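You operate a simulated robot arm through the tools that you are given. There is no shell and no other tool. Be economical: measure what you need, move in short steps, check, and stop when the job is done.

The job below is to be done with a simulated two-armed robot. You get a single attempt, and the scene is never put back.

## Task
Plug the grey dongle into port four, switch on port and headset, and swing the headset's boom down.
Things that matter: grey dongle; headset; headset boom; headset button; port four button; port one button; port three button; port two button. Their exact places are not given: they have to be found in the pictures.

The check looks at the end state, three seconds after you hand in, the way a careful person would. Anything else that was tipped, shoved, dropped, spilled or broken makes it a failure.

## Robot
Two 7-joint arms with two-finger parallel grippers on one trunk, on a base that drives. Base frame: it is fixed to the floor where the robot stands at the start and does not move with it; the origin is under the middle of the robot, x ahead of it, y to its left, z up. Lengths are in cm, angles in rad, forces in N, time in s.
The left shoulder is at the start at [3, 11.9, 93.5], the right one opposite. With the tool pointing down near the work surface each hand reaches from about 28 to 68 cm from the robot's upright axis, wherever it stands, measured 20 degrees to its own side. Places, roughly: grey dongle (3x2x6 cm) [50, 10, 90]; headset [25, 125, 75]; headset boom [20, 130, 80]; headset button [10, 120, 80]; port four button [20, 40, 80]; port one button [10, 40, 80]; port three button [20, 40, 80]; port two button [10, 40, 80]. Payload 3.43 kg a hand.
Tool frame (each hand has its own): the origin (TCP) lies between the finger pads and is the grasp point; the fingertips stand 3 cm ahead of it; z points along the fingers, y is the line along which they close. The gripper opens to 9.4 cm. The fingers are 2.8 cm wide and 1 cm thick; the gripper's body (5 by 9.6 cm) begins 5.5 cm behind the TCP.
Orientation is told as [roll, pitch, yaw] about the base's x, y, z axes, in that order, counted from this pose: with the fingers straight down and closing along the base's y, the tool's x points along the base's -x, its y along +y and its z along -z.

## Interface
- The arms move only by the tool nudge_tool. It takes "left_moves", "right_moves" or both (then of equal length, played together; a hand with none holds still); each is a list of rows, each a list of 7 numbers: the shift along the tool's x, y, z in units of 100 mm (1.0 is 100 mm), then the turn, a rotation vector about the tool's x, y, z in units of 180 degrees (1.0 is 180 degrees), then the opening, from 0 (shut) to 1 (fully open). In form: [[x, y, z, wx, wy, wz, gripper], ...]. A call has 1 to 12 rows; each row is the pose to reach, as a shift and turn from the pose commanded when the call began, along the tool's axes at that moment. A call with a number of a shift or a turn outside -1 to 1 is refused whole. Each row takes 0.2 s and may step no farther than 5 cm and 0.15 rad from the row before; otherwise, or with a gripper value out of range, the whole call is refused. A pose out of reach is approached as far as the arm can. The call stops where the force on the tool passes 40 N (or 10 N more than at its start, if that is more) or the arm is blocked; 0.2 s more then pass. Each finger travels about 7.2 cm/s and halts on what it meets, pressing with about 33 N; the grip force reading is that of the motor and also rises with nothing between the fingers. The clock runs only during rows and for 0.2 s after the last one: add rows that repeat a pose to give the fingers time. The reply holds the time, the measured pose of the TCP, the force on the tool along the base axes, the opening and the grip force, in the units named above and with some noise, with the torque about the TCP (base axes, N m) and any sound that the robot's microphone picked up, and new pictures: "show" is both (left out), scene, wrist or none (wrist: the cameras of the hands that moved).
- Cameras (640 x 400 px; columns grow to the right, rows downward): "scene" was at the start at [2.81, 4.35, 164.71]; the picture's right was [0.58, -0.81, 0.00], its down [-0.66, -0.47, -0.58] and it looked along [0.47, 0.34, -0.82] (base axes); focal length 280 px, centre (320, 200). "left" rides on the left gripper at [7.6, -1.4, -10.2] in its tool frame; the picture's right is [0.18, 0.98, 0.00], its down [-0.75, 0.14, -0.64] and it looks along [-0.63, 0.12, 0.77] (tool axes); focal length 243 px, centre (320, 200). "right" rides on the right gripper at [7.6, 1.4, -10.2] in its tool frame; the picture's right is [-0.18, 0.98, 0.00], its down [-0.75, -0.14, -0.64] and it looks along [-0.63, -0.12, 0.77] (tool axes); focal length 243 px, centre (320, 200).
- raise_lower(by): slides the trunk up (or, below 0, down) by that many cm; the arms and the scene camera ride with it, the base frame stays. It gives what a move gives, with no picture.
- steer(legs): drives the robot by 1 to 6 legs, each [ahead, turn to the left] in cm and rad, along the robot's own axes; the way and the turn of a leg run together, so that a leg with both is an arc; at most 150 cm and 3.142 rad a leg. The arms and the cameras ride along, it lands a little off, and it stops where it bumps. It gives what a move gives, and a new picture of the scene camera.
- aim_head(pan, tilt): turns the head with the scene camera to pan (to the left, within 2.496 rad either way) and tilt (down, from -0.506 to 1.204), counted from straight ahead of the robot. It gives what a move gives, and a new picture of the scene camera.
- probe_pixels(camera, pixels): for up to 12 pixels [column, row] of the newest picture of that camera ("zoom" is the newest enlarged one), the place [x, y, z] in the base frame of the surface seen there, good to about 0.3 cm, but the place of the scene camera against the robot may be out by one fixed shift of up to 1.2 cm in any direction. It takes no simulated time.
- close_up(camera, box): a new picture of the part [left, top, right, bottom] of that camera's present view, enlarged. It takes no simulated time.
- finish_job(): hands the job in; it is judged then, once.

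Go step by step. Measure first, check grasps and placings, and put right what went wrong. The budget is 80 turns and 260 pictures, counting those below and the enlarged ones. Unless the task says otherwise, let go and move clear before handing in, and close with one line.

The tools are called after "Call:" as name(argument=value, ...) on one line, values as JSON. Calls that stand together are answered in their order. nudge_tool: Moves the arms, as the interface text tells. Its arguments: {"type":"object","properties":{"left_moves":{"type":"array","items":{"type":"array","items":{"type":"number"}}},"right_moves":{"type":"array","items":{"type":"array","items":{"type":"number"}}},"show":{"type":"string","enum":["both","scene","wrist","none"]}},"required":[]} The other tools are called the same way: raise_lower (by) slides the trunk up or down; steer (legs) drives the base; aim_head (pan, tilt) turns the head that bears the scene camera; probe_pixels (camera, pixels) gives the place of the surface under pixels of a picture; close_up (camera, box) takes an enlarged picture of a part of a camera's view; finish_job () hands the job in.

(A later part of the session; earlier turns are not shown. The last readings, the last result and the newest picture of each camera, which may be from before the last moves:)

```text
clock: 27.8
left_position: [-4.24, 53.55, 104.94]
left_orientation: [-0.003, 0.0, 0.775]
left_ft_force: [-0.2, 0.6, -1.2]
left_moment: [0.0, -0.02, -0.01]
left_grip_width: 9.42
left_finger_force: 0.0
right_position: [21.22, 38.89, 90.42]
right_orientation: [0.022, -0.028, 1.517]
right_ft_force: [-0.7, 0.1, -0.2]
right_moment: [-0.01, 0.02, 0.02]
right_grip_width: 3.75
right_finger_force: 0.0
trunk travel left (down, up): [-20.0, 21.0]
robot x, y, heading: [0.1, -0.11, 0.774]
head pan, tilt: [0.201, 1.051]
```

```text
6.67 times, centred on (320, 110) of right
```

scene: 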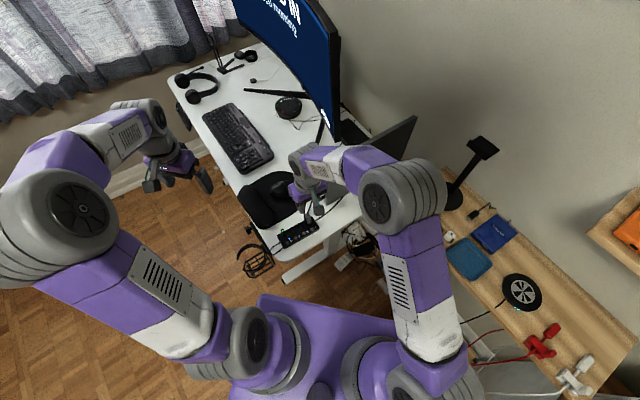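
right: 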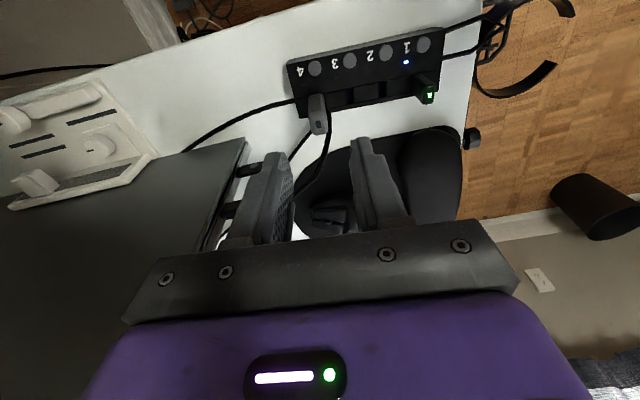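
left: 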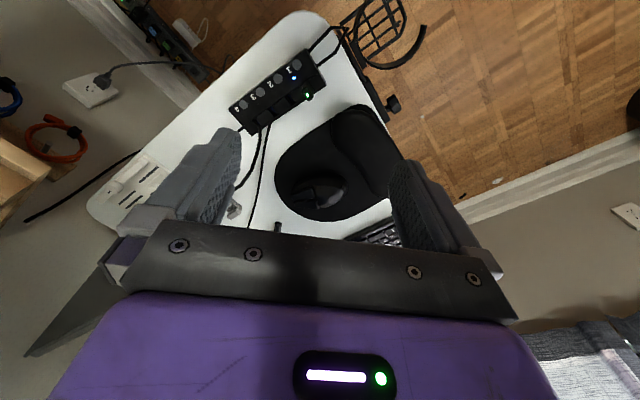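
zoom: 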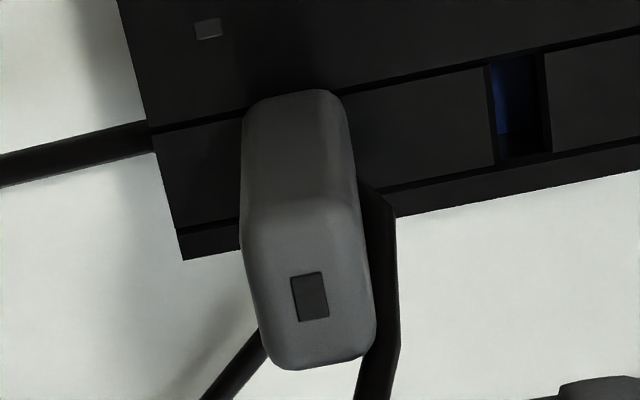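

Top is at z 81.2; the body may be ~0.5 cm proud. I'll straighten the tool, close the fingers and press gently on the top centre (21.1, 39.25).

Call:
nudge_tool(right_moves=[[-0.02, 0.005, 0, 0.007, 0.0089, 0, 0.2], [-0.04, 0.01, 0, 0.007, 0.0089, 0, 0], [-0.04, 0.01, 0.2, 0.007, 0.0089, 0, 0], [-0.04, 0.01, 0.4, 0.007, 0.0089, 0, 0]], show="wrist")

Call:
close_up(camera="right", box=[270, 80, 370, 220])

```text
clock: 28.8
left_position: [-4.21, 53.64, 104.87]
left_orientation: [-0.003, 0.002, 0.775]
left_ft_force: [-0.6, -0.5, 0.3]
left_moment: [0.01, 0.02, 0.0]
left_grip_width: 9.43
left_finger_force: 0.1
right_position: [20.9, 39.82, 86.3]
right_orientation: [0.0, 0.002, 1.514]
right_ft_force: [0.2, 0.7, -0.2]
right_moment: [0.02, -0.03, 0.0]
right_grip_width: 0.01
right_finger_force: 33.1
trunk travel left (down, up): [-20.0, 21.0]
robot x, y, heading: [-0.24, 0.23, 0.776]
head pan, tilt: [0.201, 1.051]
```

right: 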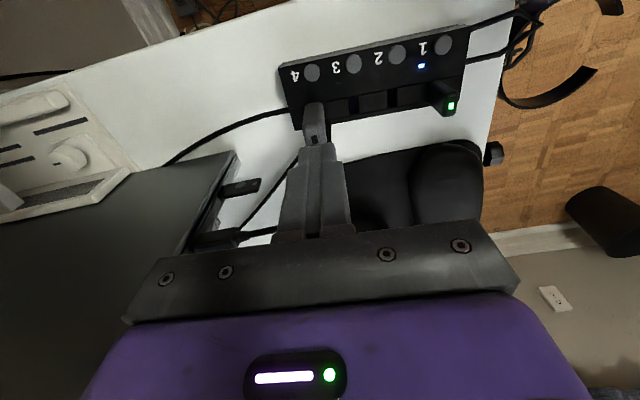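

```text
2.86 times, centred on (320, 150) of right
```

zoom: 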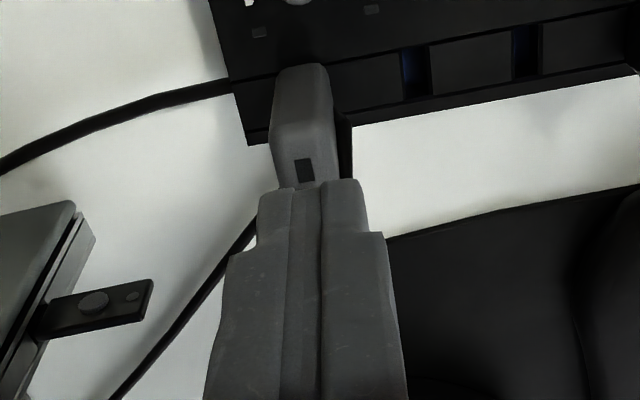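

The hand is ~0.5 cm too far in +y and 0.2 in -x; correct and press down.

Call:
nudge_tool(right_moves=[[0.055, -0.02, 0.08, 0, 0, 0, 0], [0.055, -0.02, 0.16, 0, 0, 0, 0], [0.055, -0.02, 0.2, 0, 0, 0, 0], [0.055, -0.02, 0.22, 0, 0, 0, 0], [0.055, -0.02, 0.24, 0, 0, 0, 0], [0.055, -0.02, 0.26, 0, 0, 0, 0], [0.055, -0.02, 0.28, 0, 0, 0, 0], [0.055, -0.02, 0.3, 0, 0, 0, 0]], show="wrist")

Call:
close_up(camera="right", box=[270, 80, 370, 220])

```text
clock: 30.4
left_position: [-4.27, 53.65, 105.04]
left_orientation: [-0.002, 0.002, 0.775]
left_ft_force: [-0.3, -1.0, -0.4]
left_moment: [0.01, -0.01, -0.01]
left_grip_width: 9.41
left_finger_force: 0.1
right_position: [21.25, 39.51, 84.16]
right_orientation: [0.0, -0.008, 1.514]
right_ft_force: [-0.6, -5.4, 20.9]
right_moment: [-0.4, 0.03, 0.0]
right_grip_width: 0.0
right_finger_force: 32.9
trunk travel left (down, up): [-20.0, 21.0]
robot x, y, heading: [-0.08, 0.03, 0.771]
head pan, tilt: [0.201, 1.051]
stopped in row 8 (right hand): the force on the tool passed its limit at 43 N (the readings are from after the stop); the commanded pose is now the measured one
```

right: 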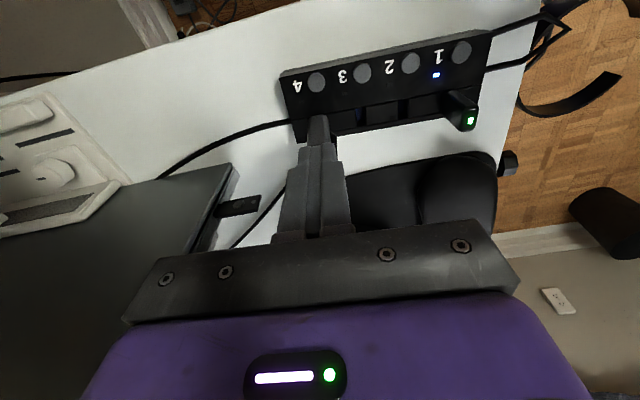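

```text
2.86 times, centred on (320, 150) of right
```

zoom: 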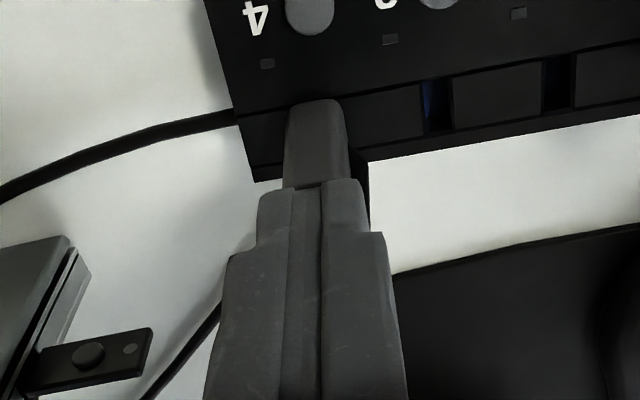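

43 N on the top doesn't move it (top still at ~81.2), so it is seated. Next, move over button 4 with the closed fingertips and check before pressing.

Call:
nudge_tool(right_moves=[[0, 0, -0.2, 0, 0.0025, 0, 0], [0.12, 0.02, -0.2, 0, 0.0025, 0, 0], [0.24, 0.03, -0.2, 0, 0.0025, 0, 0], [0.359, 0.04, -0.1, 0, 0.0025, 0, 0], [0.359, 0.04, 0.1, 0, 0.0025, 0, 0], [0.359, 0.04, 0.25, 0, 0.0025, 0, 0]], show="both")

Call:
close_up(camera="right", box=[270, 100, 370, 240])

Call:
close_up(camera="scene", box=[280, 205, 330, 245])

```text
clock: 31.9
left_position: [-4.19, 53.58, 104.97]
left_orientation: [-0.002, 0.0, 0.776]
left_ft_force: [0.1, -0.1, -0.4]
left_moment: [-0.02, 0.01, 0.02]
left_grip_width: 9.4
left_finger_force: 0.1
right_position: [20.84, 35.96, 81.17]
right_orientation: [0.001, 0.001, 1.515]
right_ft_force: [-0.2, -0.5, 0.7]
right_moment: [0.03, 0.0, -0.02]
right_grip_width: 0.01
right_finger_force: 32.5
trunk travel left (down, up): [-20.0, 21.0]
robot x, y, heading: [0.06, 0.12, 0.778]
head pan, tilt: [0.201, 1.051]
```

scene: 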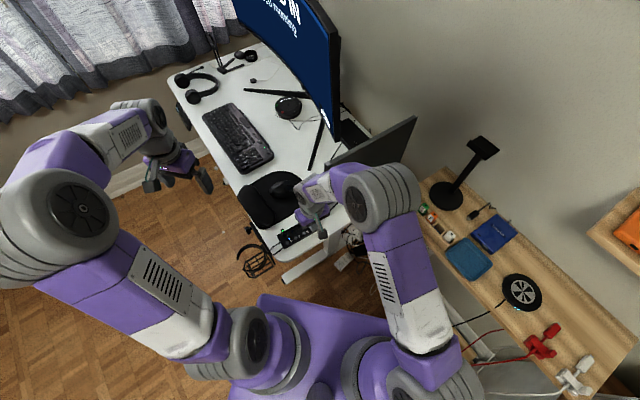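
right: 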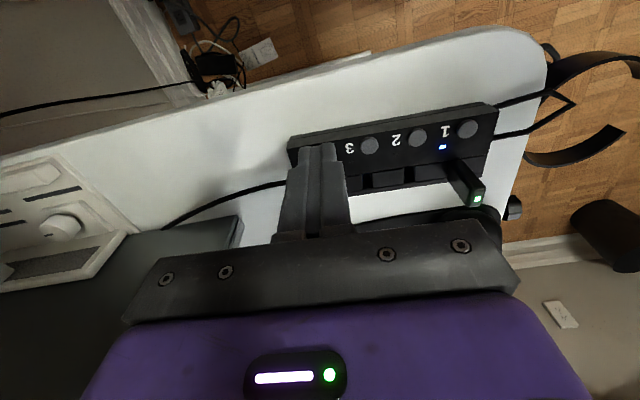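

```text
2.86 times, centred on (320, 170) of right
```

zoom: 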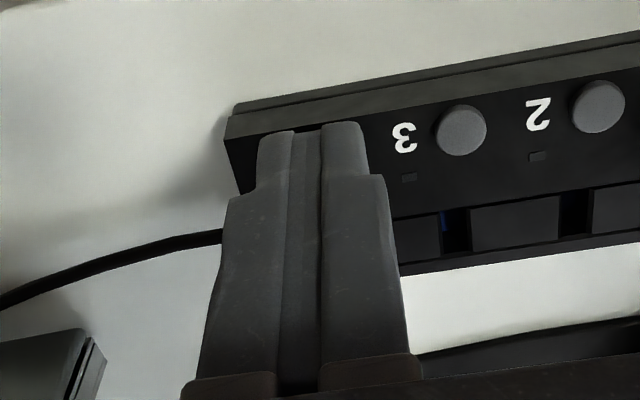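

```text
10.00 times, centred on (305, 225) of scene
```

zoom: 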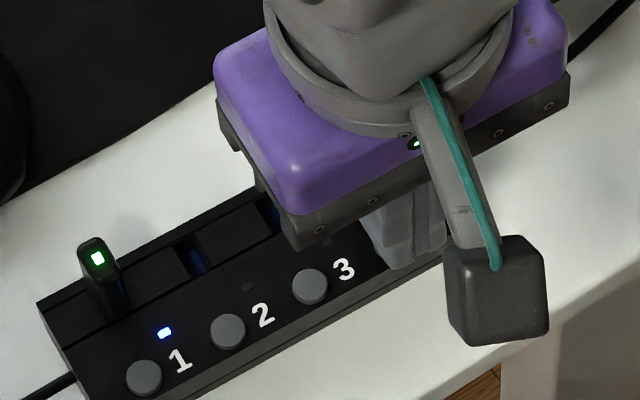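

Call:
nudge_tool(right_moves=[[0, 0.015, 0.05, 0, 0, 0, 0], [0, 0.015, 0.1, 0, 0, 0, 0], [0, 0.015, 0.13, 0, 0, 0, 0], [0, 0.015, 0.15, 0, 0, 0, 0], [0, 0.015, 0.17, 0, 0, 0, 0], [0, 0.015, 0.1, 0, 0, 0, 0], [0, 0.015, -0.3, 0, 0, 0, 0]], show="both")

Call:
close_up(camera="right", box=[270, 80, 420, 220])

Call:
close_up(camera="scene", box=[280, 205, 330, 245])

```text
clock: 33.5
left_position: [-4.25, 53.47, 104.94]
left_orientation: [-0.002, 0.0, 0.775]
left_ft_force: [-0.8, 0.0, -0.1]
left_moment: [0.03, -0.01, 0.03]
left_grip_width: 9.37
left_finger_force: 0.0
right_position: [20.61, 36.04, 84.61]
right_orientation: [0.0, 0.001, 1.512]
right_ft_force: [-0.7, 0.5, 0.2]
right_moment: [0.01, 0.02, 0.01]
right_grip_width: 0.0
right_finger_force: 33.3
trunk travel left (down, up): [-20.0, 21.0]
robot x, y, heading: [-0.19, 0.05, 0.773]
head pan, tilt: [0.201, 1.051]
heard: click
```

scene: 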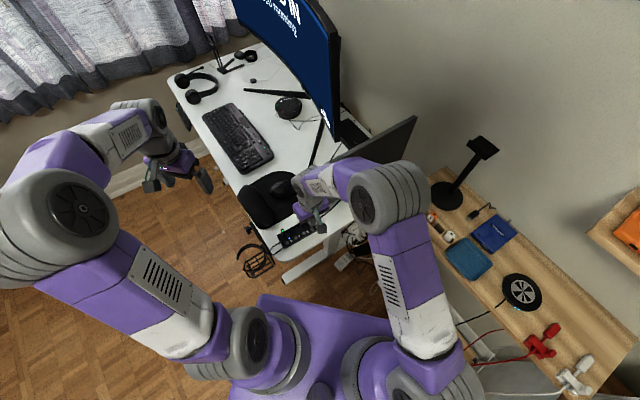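
right: 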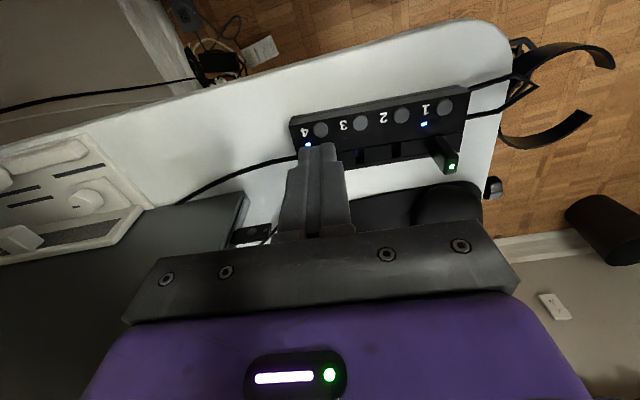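

```text
2.86 times, centred on (345, 150) of right
```

zoom: 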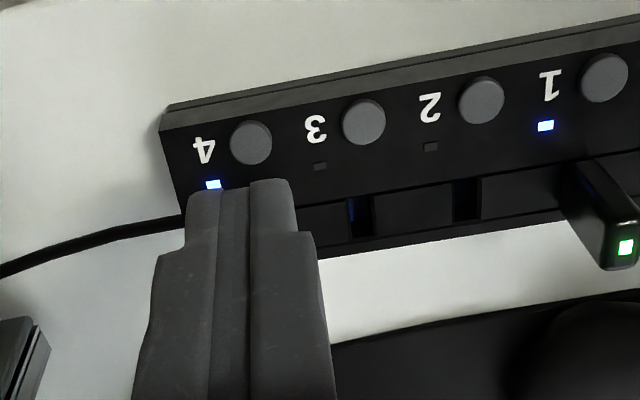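

```text
10.00 times, centred on (305, 225) of scene
```

zoom: 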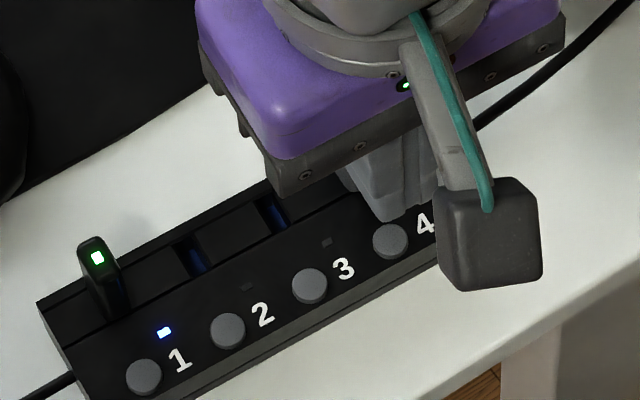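

Click heard, port 4's LED is blue. Raise the right hand clear and check the dongle's own indicator.

Call:
nudge_tool(right_moves=[[0, 0, -0.4, 0, 0, 0, 0], [0, 0, -0.8, 0, 0, 0, 0], [0.2, 0, -1, 0, 0, 0, 0], [0.5, 0, -1, 0, 0, 0, 0], [0.8, 0, -1, 0, 0, 0, 0]], show="none")

Call:
nudge_tool(right_moves=[[0, -0.3, -0.3, 0, 0, 0, 0], [0, -0.6, -0.6, 0, 0, 0, 0], [0, -0.9, -0.9, 0, 0, 0, 0]], show="scene")

Call:
close_up(camera="scene", box=[280, 205, 330, 245])

Call:
close_up(camera="scene", box=[165, 35, 275, 115])

```text
clock: 34.6
left_position: [-4.25, 53.52, 105.06]
left_orientation: [-0.003, -0.001, 0.775]
left_ft_force: [0.6, -1.0, -0.4]
left_moment: [0.02, 0.0, 0.03]
left_grip_width: 9.4
left_finger_force: 0.0
right_position: [19.97, 28.12, 94.41]
right_orientation: [0.001, 0.002, 1.514]
right_ft_force: [0.1, -0.5, -0.4]
right_moment: [0.01, 0.0, 0.01]
right_grip_width: 0.01
right_finger_force: 33.0
trunk travel left (down, up): [-20.0, 21.0]
robot x, y, heading: [0.11, -0.27, 0.774]
head pan, tilt: [0.201, 1.051]
```

```text
clock: 35.5
left_position: [-4.11, 53.54, 104.96]
left_orientation: [-0.001, 0.001, 0.774]
left_ft_force: [-0.7, -0.4, 0.0]
left_moment: [0.0, 0.0, 0.03]
left_grip_width: 9.41
left_finger_force: 0.1
right_position: [29.67, 27.86, 103.52]
right_orientation: [0.001, 0.003, 1.513]
right_ft_force: [-0.2, 0.4, 0.2]
right_moment: [0.0, 0.02, -0.01]
right_grip_width: 0.0
right_finger_force: 33.2
trunk travel left (down, up): [-20.0, 21.0]
robot x, y, heading: [-0.09, -0.03, 0.778]
head pan, tilt: [0.201, 1.051]
```

scene: 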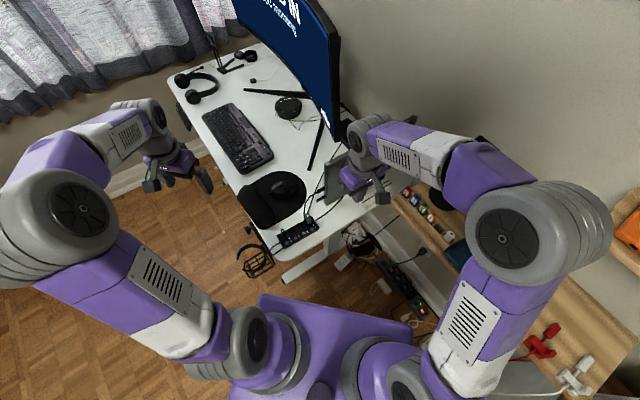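

```text
10.00 times, centred on (305, 225) of scene
```

zoom: 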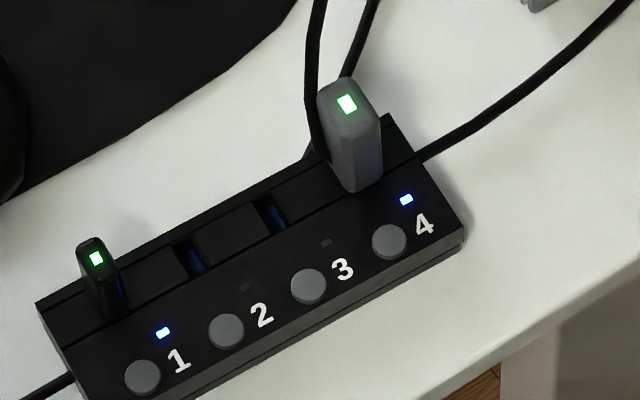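

```text
5.00 times, centred on (220, 75) of scene
```

zoom: 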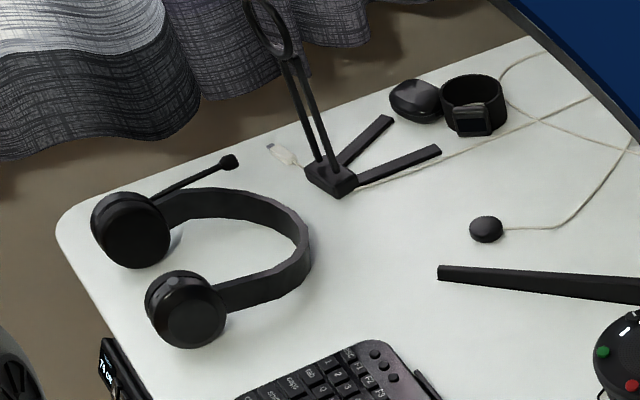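

The dongle glows green: plugged and powered. Now the headset; I'll look left to find a path along the desk's open (−x) side.

Call:
aim_head(pan=1.0, tilt=0.75)

Call:
probe_pixels(camera="scene", pixels=[[320, 60], [200, 100], [320, 200], [450, 60], [500, 120], [150, 250], [560, 100], [400, 150], [100, 100], [250, 40], [600, 60], [520, 200]])

```text
clock: 36.6
left_position: [-4.23, 53.61, 104.96]
left_orientation: [-0.003, 0.002, 0.776]
left_ft_force: [-0.2, -0.4, 0.4]
left_moment: [-0.02, -0.01, -0.01]
left_grip_width: 9.38
left_finger_force: 0.1
right_position: [29.48, 27.74, 103.57]
right_orientation: [0.001, 0.003, 1.513]
right_ft_force: [0.4, 0.7, 0.1]
right_moment: [0.01, -0.02, 0.0]
right_grip_width: 0.01
right_finger_force: 33.1
trunk travel left (down, up): [-20.0, 21.0]
robot x, y, heading: [-0.09, 0.18, 0.773]
head pan, tilt: [1.0, 0.75]
```

scene: 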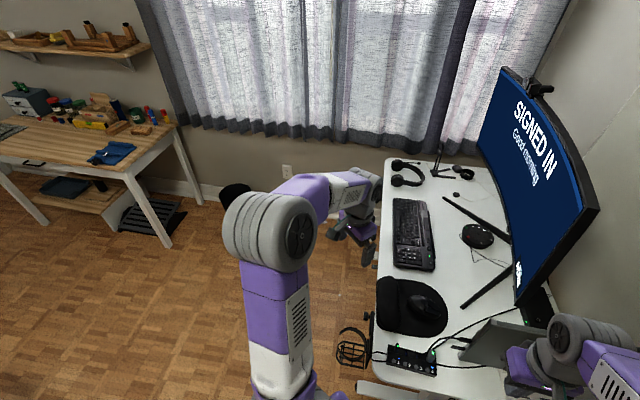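

```text
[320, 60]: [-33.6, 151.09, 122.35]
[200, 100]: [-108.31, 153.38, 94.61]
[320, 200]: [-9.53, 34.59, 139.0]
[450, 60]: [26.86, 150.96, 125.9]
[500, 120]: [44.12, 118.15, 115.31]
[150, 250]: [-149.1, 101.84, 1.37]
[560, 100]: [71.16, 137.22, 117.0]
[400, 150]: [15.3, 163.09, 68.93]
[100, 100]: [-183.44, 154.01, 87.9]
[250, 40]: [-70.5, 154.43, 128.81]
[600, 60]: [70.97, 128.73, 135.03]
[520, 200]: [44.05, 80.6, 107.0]
```

Call:
probe_pixels(camera="scene", pixels=[[235, 188], [228, 200], [250, 185], [375, 340], [372, 320], [387, 170], [345, 350], [240, 380], [180, 210], [380, 180], [290, 170]])

Call:
close_up(camera="scene", box=[210, 150, 400, 260])

```text
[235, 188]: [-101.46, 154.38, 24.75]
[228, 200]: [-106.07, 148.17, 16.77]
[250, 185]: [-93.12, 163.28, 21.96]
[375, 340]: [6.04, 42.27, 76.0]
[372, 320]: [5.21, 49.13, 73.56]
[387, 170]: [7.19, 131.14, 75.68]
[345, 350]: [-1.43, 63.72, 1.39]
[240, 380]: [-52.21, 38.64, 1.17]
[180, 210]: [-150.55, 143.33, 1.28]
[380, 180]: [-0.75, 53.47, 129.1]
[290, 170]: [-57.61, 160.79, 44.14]
```

```text
3.37 times, centred on (305, 205) of scene
```

zoom: 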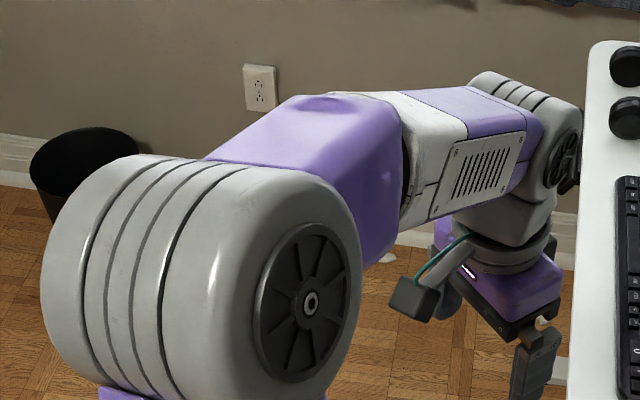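

Floor is clear along the desk's −x side (bin at (−100,150), wall at y≈151+). I'll tuck the left hand inward, raise the right one, and then drive to about (−40, 98) facing +x.

Call:
nudge_tool(left_moves=[[0, -0.4, 0, 0, 0, 0, 1], [0, -0.8, 0, 0, 0, 0, 1], [0.0, -1, 0, 0, 0, 0, 1]], right_moves=[[0.2, 0, -0.15, 0, 0, 0, 0], [0.4, 0, -0.3, 0, 0, 0, 0], [0.6, 0, -0.4, 0, 0, 0, 0]], show="none")

Call:
nudge_tool(left_moves=[[0, -0.4, 0, 0, 0, 0, 1], [0, -0.5, 0, 0, 0, 0, 1]], show="none")

Call:
steer(legs=[[0, 1.18], [106, 0], [0, -1.95]])

```text
clock: 37.4
left_position: [2.9, 46.36, 105.26]
left_orientation: [-0.002, 0.0, 0.777]
left_ft_force: [0.7, -1.0, 0.2]
left_moment: [0.0, -0.01, 0.02]
left_grip_width: 9.41
left_finger_force: 0.1
right_position: [28.87, 21.5, 107.34]
right_orientation: [0.0, 0.001, 1.514]
right_ft_force: [-1.0, -1.1, -0.1]
right_moment: [0.06, -0.05, -0.02]
right_grip_width: 0.0
right_finger_force: 32.7
trunk travel left (down, up): [-20.0, 21.0]
robot x, y, heading: [-0.0, -0.07, 0.775]
head pan, tilt: [1.0, 0.75]
```

```text
clock: 38.0
left_position: [6.27, 42.78, 105.12]
left_orientation: [-0.002, 0.001, 0.777]
left_ft_force: [0.7, -0.1, -0.1]
left_moment: [-0.02, 0.02, 0.01]
left_grip_width: 9.4
left_finger_force: 0.0
right_position: [28.86, 21.46, 107.52]
right_orientation: [-0.001, 0.004, 1.517]
right_ft_force: [-0.1, 1.0, 0.5]
right_moment: [0.0, -0.03, -0.02]
right_grip_width: 0.0
right_finger_force: 33.0
trunk travel left (down, up): [-20.0, 21.0]
robot x, y, heading: [0.09, -0.12, 0.775]
head pan, tilt: [1.0, 0.75]
```

```text
clock: 43.0
left_position: [-44.48, 41.48, 105.01]
left_orientation: [-0.003, 0.004, 1.924]
left_ft_force: [-0.2, 0.1, 1.0]
left_moment: [0.0, 0.0, -0.01]
left_grip_width: 9.41
left_finger_force: 0.1
right_position: [-15.82, 53.47, 107.43]
right_orientation: [-0.002, 0.003, 2.666]
right_ft_force: [0.7, 0.5, -0.1]
right_moment: [0.0, 0.04, 0.0]
right_grip_width: 0.0
right_finger_force: 32.9
trunk travel left (down, up): [-20.0, 21.0]
robot x, y, heading: [-8.02, 17.88, 1.926]
head pan, tilt: [1.0, 0.75]
stopped in leg 2: the robot was blocked; the commanded pose is now the measured one
```

scene: 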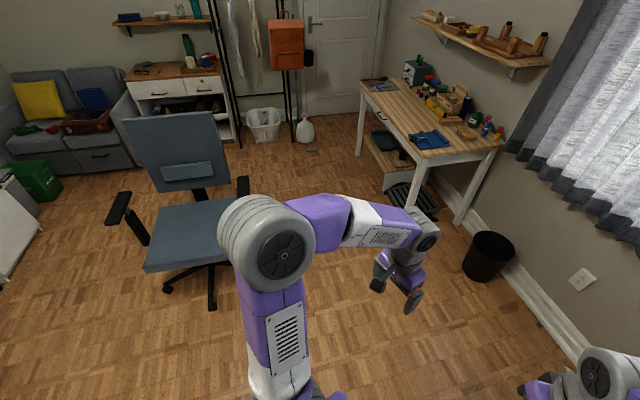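

Blocked after 19 cm. I'll look ahead-right to see what it touched.

Call:
aim_head(pan=-0.5, tilt=1.1)

Call:
aim_head(pan=0.6, tilt=1.2)

```text
clock: 44.6
left_position: [-44.57, 41.62, 105.09]
left_orientation: [-0.001, 0.004, 1.927]
left_ft_force: [-0.5, 0.1, 0.4]
left_moment: [-0.02, 0.02, -0.03]
left_grip_width: 9.4
left_finger_force: 0.0
right_position: [-15.97, 53.57, 107.36]
right_orientation: [0.0, 0.004, 2.664]
right_ft_force: [0.5, -0.3, 0.2]
right_moment: [0.0, -0.03, 0.02]
right_grip_width: 0.02
right_finger_force: 33.4
trunk travel left (down, up): [-20.0, 21.0]
robot x, y, heading: [-8.08, 18.24, 1.92]
head pan, tilt: [-0.499, 1.1]
```

scene: 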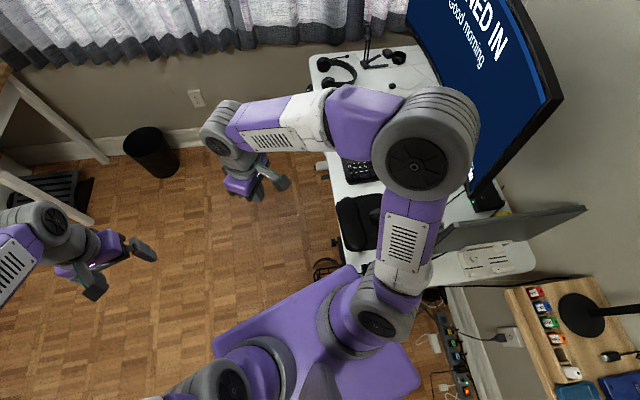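

```text
clock: 46.0
left_position: [-44.42, 41.43, 105.08]
left_orientation: [-0.003, 0.005, 1.927]
left_ft_force: [0.1, -0.4, 0.5]
left_moment: [0.01, 0.0, 0.04]
left_grip_width: 9.4
left_finger_force: 0.1
right_position: [-15.93, 53.66, 107.39]
right_orientation: [0.0, 0.004, 2.665]
right_ft_force: [-0.7, -0.6, 0.0]
right_moment: [-0.02, -0.01, -0.01]
right_grip_width: 0.03
right_finger_force: 32.5
trunk travel left (down, up): [-20.0, 21.0]
robot x, y, heading: [-7.58, 18.03, 1.926]
head pan, tilt: [0.6, 1.201]
```

scene: 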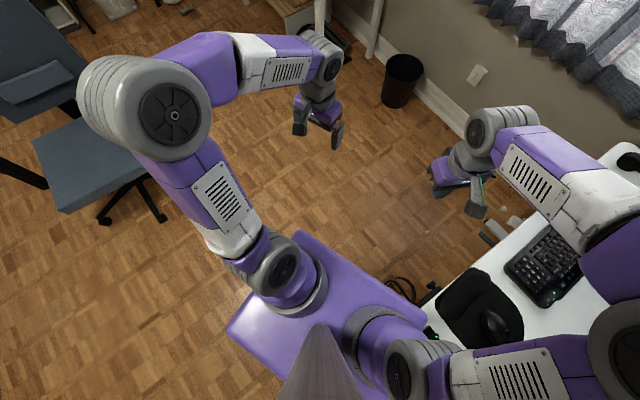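

The front-right corner of the base touched near the desk's corner. I'll check the chair's distance and zoom on the contact spot before backing off.

Call:
probe_pixels(camera="scene", pixels=[[130, 160], [160, 220], [60, 205], [105, 215], [415, 75], [330, 235], [240, 330], [420, 305], [405, 285], [45, 185]])

Call:
close_up(camera="scene", box=[370, 240, 530, 360])

```text
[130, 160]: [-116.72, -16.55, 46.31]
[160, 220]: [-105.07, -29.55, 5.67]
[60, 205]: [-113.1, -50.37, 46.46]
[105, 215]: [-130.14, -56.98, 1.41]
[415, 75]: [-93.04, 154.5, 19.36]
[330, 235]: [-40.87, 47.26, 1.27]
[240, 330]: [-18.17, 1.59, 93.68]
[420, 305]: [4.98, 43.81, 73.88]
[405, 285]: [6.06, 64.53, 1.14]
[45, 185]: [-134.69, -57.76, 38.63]
```

```text
3.33 times, centred on (450, 300) of scene
```

zoom: 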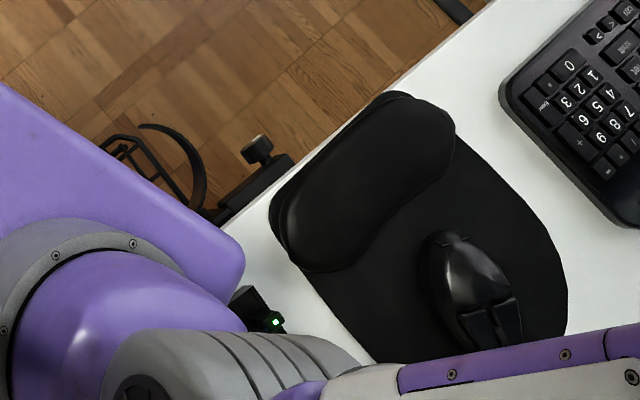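

Torso plate (z≈94) only overhangs the corner; hub dongle 1 still glows green. Backing straight out, then going wide to the west.

Call:
steer(legs=[[-18, 0], [0, 0.85], [48, 0], [0, -1.2]])

```text
clock: 55.1
left_position: [-70.88, 52.29, 105.04]
left_orientation: [-0.002, 0.004, 1.566]
left_ft_force: [0.3, -0.1, 0.2]
left_moment: [0.01, -0.01, 0.03]
left_grip_width: 9.38
left_finger_force: 0.1
right_position: [-39.86, 53.15, 107.43]
right_orientation: [0.001, 0.003, 2.303]
right_ft_force: [-0.2, 0.5, 0.6]
right_moment: [-0.01, -0.02, 0.02]
right_grip_width: 0.0
right_finger_force: 33.2
trunk travel left (down, up): [-20.0, 21.0]
robot x, y, heading: [-44.59, 17.58, 1.562]
head pan, tilt: [0.6, 1.201]
```

scene: 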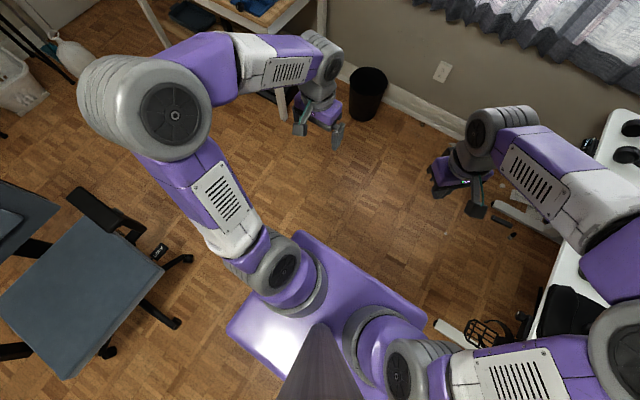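

Call:
steer(legs=[[78, 0], [0, -1.56]])

Call:
aim_head(pan=0.4, tilt=0.9)

```text
clock: 62.9
left_position: [-11.63, 121.48, 105.05]
left_orientation: [-0.002, 0.003, 0.057]
left_ft_force: [0.0, 0.2, -0.3]
left_moment: [0.0, 0.02, -0.01]
left_grip_width: 9.41
left_finger_force: 0.0
right_position: [-8.73, 90.55, 107.34]
right_orientation: [0.0, 0.004, 0.793]
right_ft_force: [0.5, 1.0, -0.1]
right_moment: [0.0, -0.01, -0.01]
right_grip_width: 0.0
right_finger_force: 33.1
trunk travel left (down, up): [-20.0, 21.0]
robot x, y, heading: [-44.74, 93.35, 0.051]
head pan, tilt: [0.6, 1.201]
```

scene: 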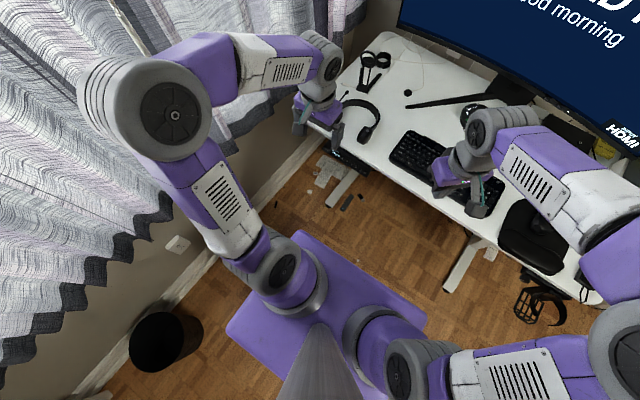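

```text
clock: 63.7
left_position: [-11.59, 121.43, 105.13]
left_orientation: [-0.003, 0.003, 0.054]
left_ft_force: [-0.3, -0.8, 0.1]
left_moment: [-0.01, 0.0, 0.0]
left_grip_width: 9.4
left_finger_force: 0.1
right_position: [-8.71, 90.61, 107.38]
right_orientation: [0.0, 0.005, 0.793]
right_ft_force: [0.4, 0.3, 0.6]
right_moment: [-0.02, 0.01, 0.01]
right_grip_width: 0.01
right_finger_force: 32.7
trunk travel left (down, up): [-20.0, 21.0]
robot x, y, heading: [-44.64, 93.39, 0.054]
head pan, tilt: [0.4, 0.901]
```

scene: 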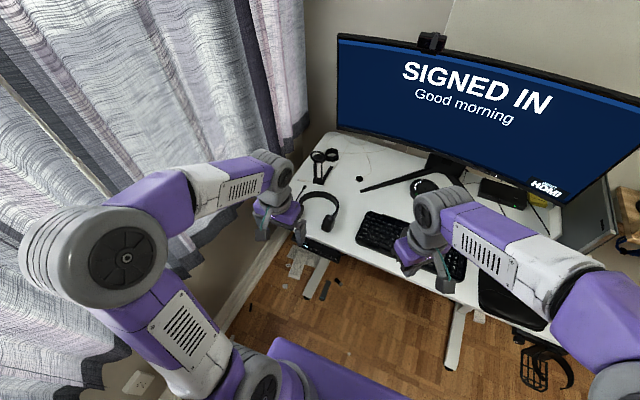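

In position at (−44.6, 93.4). I'll take a wrist picture of the headset from the left hand.

Call:
nudge_tool(left_moves=[[0, 0, 0, 0, 0, 0, 1]], show="wrist")

Call:
close_up(camera="left", box=[220, 60, 420, 240])

Call:
close_up(camera="scene", box=[260, 140, 380, 260])

```text
clock: 64.1
left_position: [-11.61, 121.52, 105.07]
left_orientation: [-0.002, 0.003, 0.056]
left_ft_force: [-0.1, -0.2, 0.1]
left_moment: [-0.02, -0.04, 0.01]
left_grip_width: 9.4
left_finger_force: 0.1
right_position: [-8.7, 90.5, 107.43]
right_orientation: [0.0, 0.004, 0.796]
right_ft_force: [0.3, 0.7, 0.0]
right_moment: [-0.01, 0.02, 0.02]
right_grip_width: 0.0
right_finger_force: 33.1
trunk travel left (down, up): [-20.0, 21.0]
robot x, y, heading: [-44.55, 93.52, 0.062]
head pan, tilt: [0.4, 0.901]
```

left: 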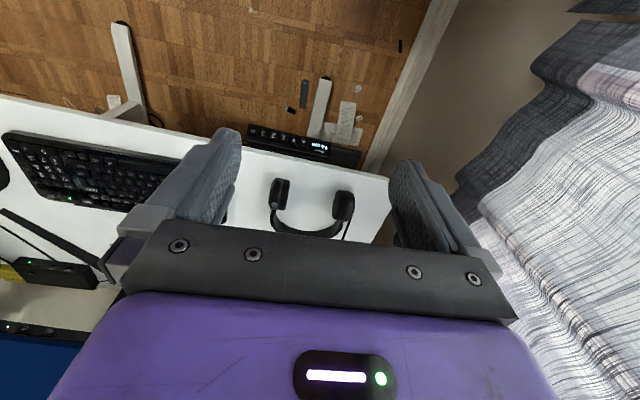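

```text
2.22 times, centred on (320, 150) of left
```

zoom: 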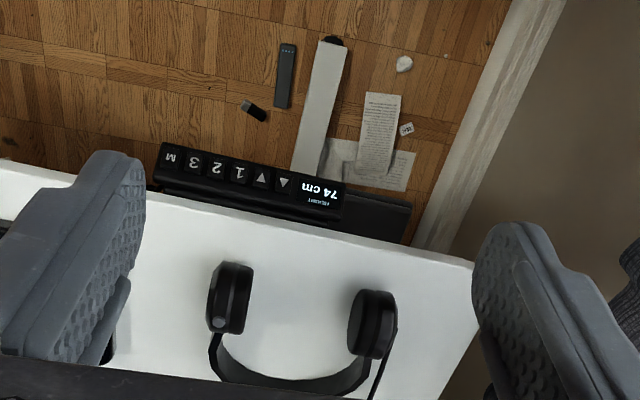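

```text
3.33 times, centred on (320, 200) of scene
```

zoom: 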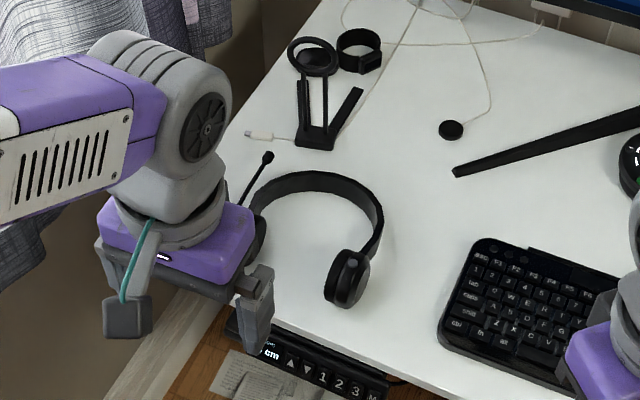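

Call:
close_up(camera="left", box=[255, 160, 375, 250])

Call:
probe_pixels(camera="zoom", pixels=[[95, 205], [100, 160], [100, 115], [130, 170], [80, 170], [375, 200], [395, 210], [345, 180], [375, 160], [410, 260], [395, 300], [250, 310]])

Call:
probe_pixels(camera="scene", pixels=[[304, 187], [298, 196], [293, 204], [323, 226], [325, 218], [333, 205], [318, 193], [297, 200], [328, 228], [322, 142]])

Call:
close_up(camera="scene", box=[290, 170, 350, 240])

```text
4.44 times, centred on (315, 205) of left
```

zoom: 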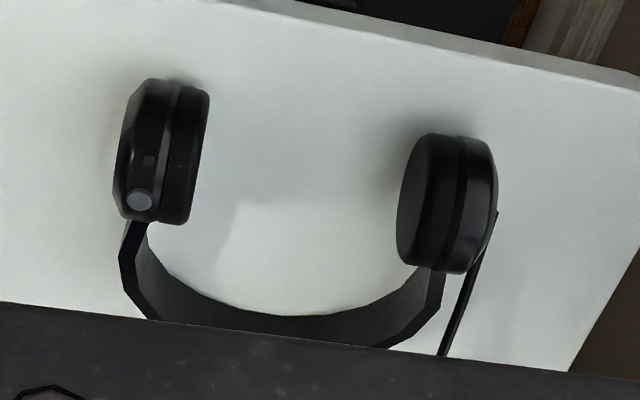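

```text
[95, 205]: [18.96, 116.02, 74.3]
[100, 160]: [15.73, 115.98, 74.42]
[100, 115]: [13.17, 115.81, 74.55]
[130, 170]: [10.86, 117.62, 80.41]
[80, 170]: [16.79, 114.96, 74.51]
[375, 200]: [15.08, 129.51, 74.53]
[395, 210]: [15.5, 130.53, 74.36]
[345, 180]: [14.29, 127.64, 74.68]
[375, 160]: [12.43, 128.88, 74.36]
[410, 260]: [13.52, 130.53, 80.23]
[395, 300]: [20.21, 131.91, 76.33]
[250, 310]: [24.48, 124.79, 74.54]
```

```text
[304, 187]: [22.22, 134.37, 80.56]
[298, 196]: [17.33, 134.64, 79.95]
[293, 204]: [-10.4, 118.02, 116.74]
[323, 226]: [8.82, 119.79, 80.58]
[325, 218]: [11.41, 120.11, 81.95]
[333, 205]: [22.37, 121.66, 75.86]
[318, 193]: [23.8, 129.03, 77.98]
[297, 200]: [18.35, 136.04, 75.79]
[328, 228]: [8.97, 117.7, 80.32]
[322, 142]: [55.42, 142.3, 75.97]
```

```text
5.71 times, centred on (320, 205) of scene
```

zoom: 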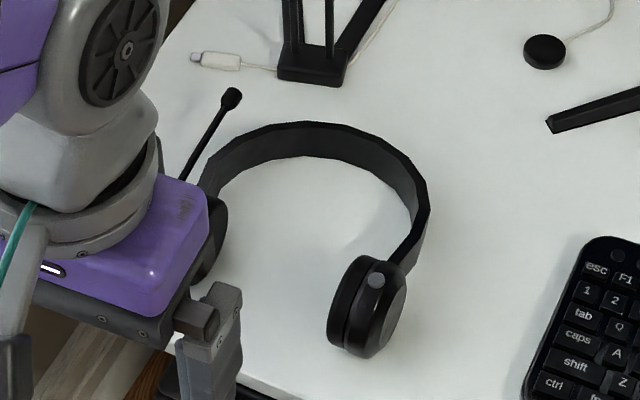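

Cups stand on edge (axes ≈ y): button on top rim of the −y cup near (12,118,81); boom runs from the +y cup along +x to a tip near (23,134,80). I'll bring the right wrist camera to view it from the −y side.

Call:
nudge_tool(right_moves=[[-0.42, -0.08, 0.15, 0, 0, 0, 0], [-0.83, -0.15, 0.3, 0, 0, 0, 0]], show="none")

Call:
nudge_tool(right_moves=[[-0.42, -0.08, 0.15, 0, 0, 0, 0], [-0.83, -0.15, 0.3, 0, 0, 0, 0]], show="none")

Call:
nudge_tool(right_moves=[[-0.14, -0.03, 0.1, 0, 0, -0.041, 0], [-0.28, -0.05, 0.2, 0, 0, -0.083, 0], [-0.42, -0.08, 0.35, 0, 0, -0.124, 0], [-0.56, -0.1, 0.5, 0, 0, -0.165, 0], [-0.7, -0.13, 0.65, 0, 0, -0.206, 0], [-0.83, -0.15, 0.8, 0, 0, -0.247, 0]], show="both")

Call:
close_up(camera="right", box=[200, 80, 440, 260])

```text
clock: 64.7
left_position: [-11.52, 121.51, 105.14]
left_orientation: [-0.001, 0.005, 0.055]
left_ft_force: [0.9, -0.1, -0.1]
left_moment: [0.03, -0.04, -0.01]
left_grip_width: 9.4
left_finger_force: 0.0
right_position: [-2.03, 95.82, 104.31]
right_orientation: [-0.002, 0.004, 0.795]
right_ft_force: [0.0, 0.1, 0.7]
right_moment: [-0.01, 0.01, -0.03]
right_grip_width: 0.0
right_finger_force: 33.4
trunk travel left (down, up): [-20.0, 21.0]
robot x, y, heading: [-44.77, 93.17, 0.052]
head pan, tilt: [0.4, 0.901]
```

```text
clock: 65.3
left_position: [-11.54, 121.54, 104.93]
left_orientation: [-0.003, 0.004, 0.057]
left_ft_force: [-0.1, -0.8, 0.3]
left_moment: [-0.03, 0.01, -0.02]
left_grip_width: 9.39
left_finger_force: 0.1
right_position: [4.9, 100.59, 101.26]
right_orientation: [0.001, 0.006, 0.795]
right_ft_force: [0.3, -0.4, -0.1]
right_moment: [0.03, 0.0, 0.02]
right_grip_width: 0.0
right_finger_force: 33.4
trunk travel left (down, up): [-20.0, 21.0]
robot x, y, heading: [-45.12, 93.42, 0.055]
head pan, tilt: [0.4, 0.901]
```

```text
clock: 66.7
left_position: [-11.71, 121.44, 105.06]
left_orientation: [-0.002, 0.004, 0.055]
left_ft_force: [-0.1, -0.2, -0.6]
left_moment: [-0.01, -0.02, 0.03]
left_grip_width: 9.43
left_finger_force: 0.0
right_position: [12.14, 105.15, 93.2]
right_orientation: [0.004, 0.004, 1.571]
right_ft_force: [0.6, 1.1, -0.5]
right_moment: [-0.02, 0.04, 0.0]
right_grip_width: 0.0
right_finger_force: 33.1
trunk travel left (down, up): [-20.0, 21.0]
robot x, y, heading: [-44.76, 93.34, 0.054]
head pan, tilt: [0.4, 0.901]
```

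scene: 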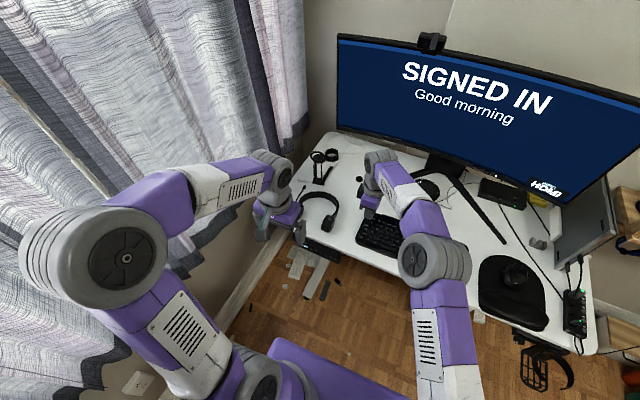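
right: 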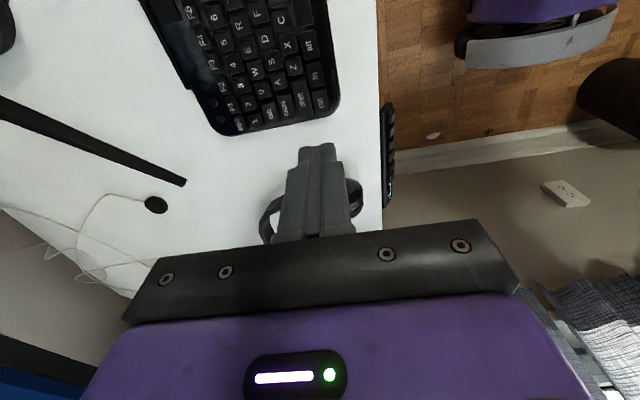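

```text
2.22 times, centred on (320, 170) of right
```

zoom: 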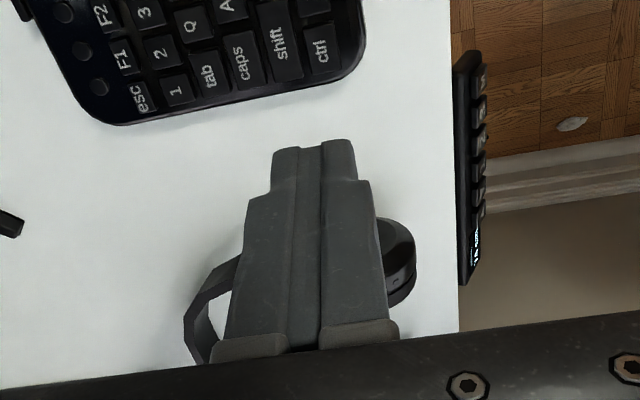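

Fingers block that view. I'll shift the left hand forward instead so its camera looks straight at the whole headset.

Call:
nudge_tool(left_moves=[[-0.4, 0.2, 0, 0, 0, 0, 1], [-0.75, 0.35, 0, 0, 0, 0, 1], [-0.95, 0.5, -0.1, 0, 0, 0, 1]], right_moves=[[0.3, 0, -0.3, 0, 0, 0, 0], [0.6, 0, -0.6, 0, 0, 0, 0], [0.6, 0, -0.6, 0, 0, 0, 0]], show="both")

Call:
close_up(camera="left", box=[240, 90, 400, 240])

Call:
close_up(camera="right", box=[200, 100, 440, 250])

```text
clock: 67.5
left_position: [-2.59, 127.03, 106.14]
left_orientation: [-0.001, 0.007, 0.057]
left_ft_force: [0.3, -0.5, 1.4]
left_moment: [0.0, -0.02, 0.01]
left_grip_width: 9.38
left_finger_force: 0.1
right_position: [12.22, 99.19, 99.34]
right_orientation: [0.004, 0.004, 1.571]
right_ft_force: [0.2, -0.7, -0.8]
right_moment: [0.0, 0.01, 0.0]
right_grip_width: 0.01
right_finger_force: 33.1
trunk travel left (down, up): [-20.0, 21.0]
robot x, y, heading: [-44.58, 93.48, 0.058]
head pan, tilt: [0.4, 0.901]
```

scene: 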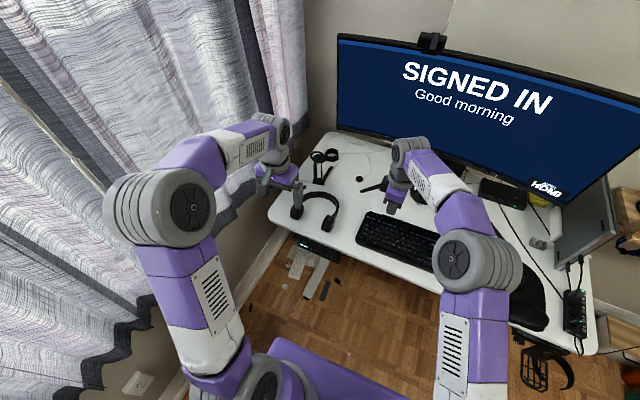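
right: 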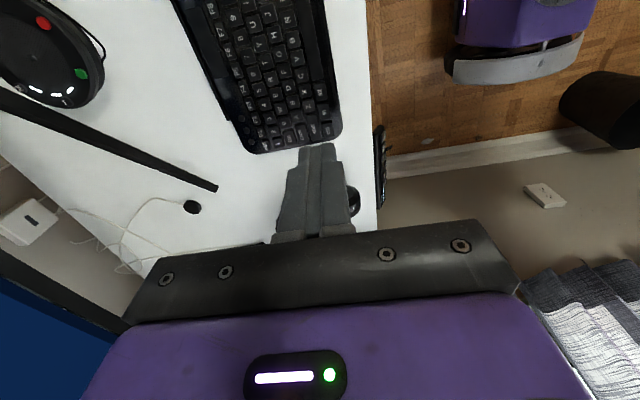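
left: 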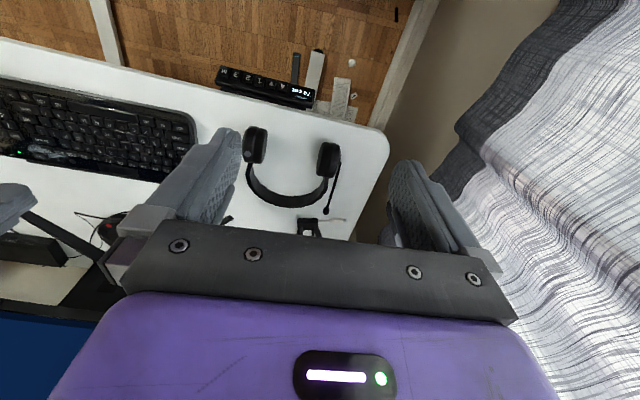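

```text
2.67 times, centred on (320, 165) of left
```

zoom: 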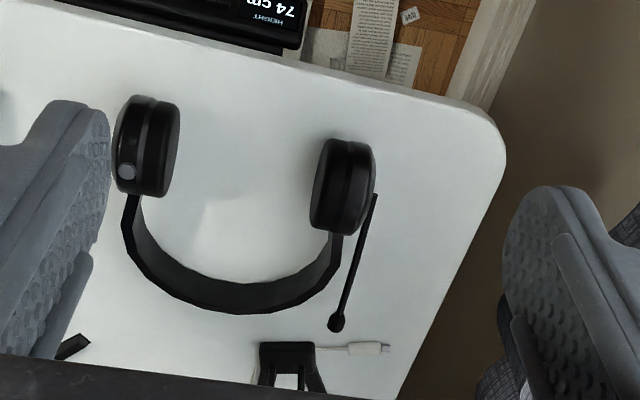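

```text
2.67 times, centred on (320, 175) of right
```

zoom: 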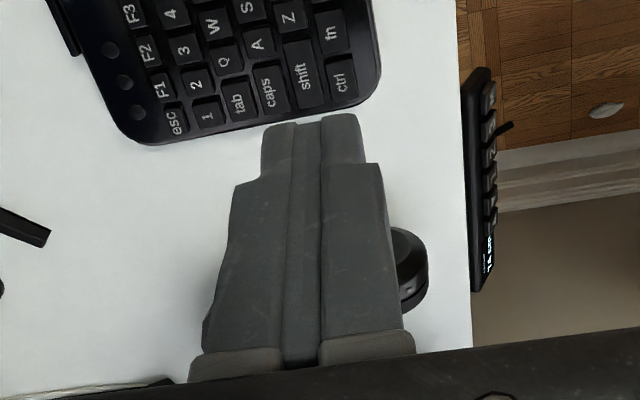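

Call:
close_up(camera="left", box=[300, 130, 370, 225])

Call:
probe_pixels(camera="zoom", pixels=[[345, 365], [343, 345], [368, 270], [390, 210], [405, 165], [415, 140], [390, 100], [330, 90], [350, 60], [350, 150], [420, 120], [300, 120]])

Call:
probe_pixels(camera="left", pixels=[[247, 167], [247, 166], [248, 150], [252, 133], [255, 140], [243, 150], [264, 150], [322, 210], [331, 190], [338, 172]])

```text
4.21 times, centred on (335, 178) of left
```

zoom: 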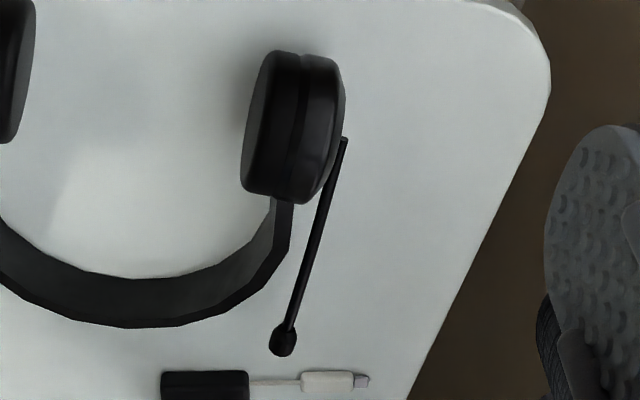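

```text
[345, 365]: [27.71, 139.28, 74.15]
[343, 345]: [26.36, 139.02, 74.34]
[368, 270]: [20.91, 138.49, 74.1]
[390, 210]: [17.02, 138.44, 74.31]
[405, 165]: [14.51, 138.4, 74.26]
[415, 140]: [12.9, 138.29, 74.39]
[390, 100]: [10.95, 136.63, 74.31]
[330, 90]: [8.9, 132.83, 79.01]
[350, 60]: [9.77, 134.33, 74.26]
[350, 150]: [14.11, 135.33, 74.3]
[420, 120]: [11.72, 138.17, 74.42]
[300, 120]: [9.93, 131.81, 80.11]
```

```text
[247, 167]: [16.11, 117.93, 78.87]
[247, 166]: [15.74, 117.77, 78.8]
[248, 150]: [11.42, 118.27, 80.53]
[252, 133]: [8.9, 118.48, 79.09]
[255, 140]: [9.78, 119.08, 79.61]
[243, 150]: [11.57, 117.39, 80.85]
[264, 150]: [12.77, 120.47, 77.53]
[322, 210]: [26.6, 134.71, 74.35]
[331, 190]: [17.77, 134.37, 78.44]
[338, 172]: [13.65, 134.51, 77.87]
```

Call:
probe_pixels(camera="zoom", pixels=[[283, 345], [285, 338], [291, 322], [302, 285], [311, 253], [324, 207], [335, 168], [343, 143], [310, 80], [270, 170], [335, 110], [265, 110]])

Call:
close_up(camera="left", box=[235, 120, 275, 175])

```text
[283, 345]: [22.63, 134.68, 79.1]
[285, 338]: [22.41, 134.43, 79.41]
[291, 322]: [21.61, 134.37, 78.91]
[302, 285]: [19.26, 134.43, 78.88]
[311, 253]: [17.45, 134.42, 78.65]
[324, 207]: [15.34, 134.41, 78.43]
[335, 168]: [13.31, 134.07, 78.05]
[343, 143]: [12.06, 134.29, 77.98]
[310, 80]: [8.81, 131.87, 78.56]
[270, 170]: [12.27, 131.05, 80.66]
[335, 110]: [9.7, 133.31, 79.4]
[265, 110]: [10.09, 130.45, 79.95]
```

```text
7.27 times, centred on (255, 148) of left
```

zoom: 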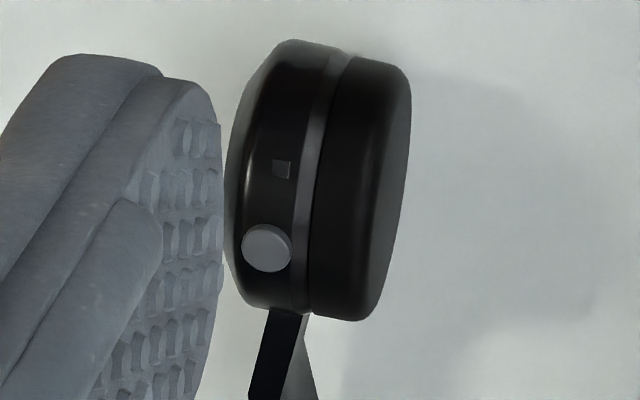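

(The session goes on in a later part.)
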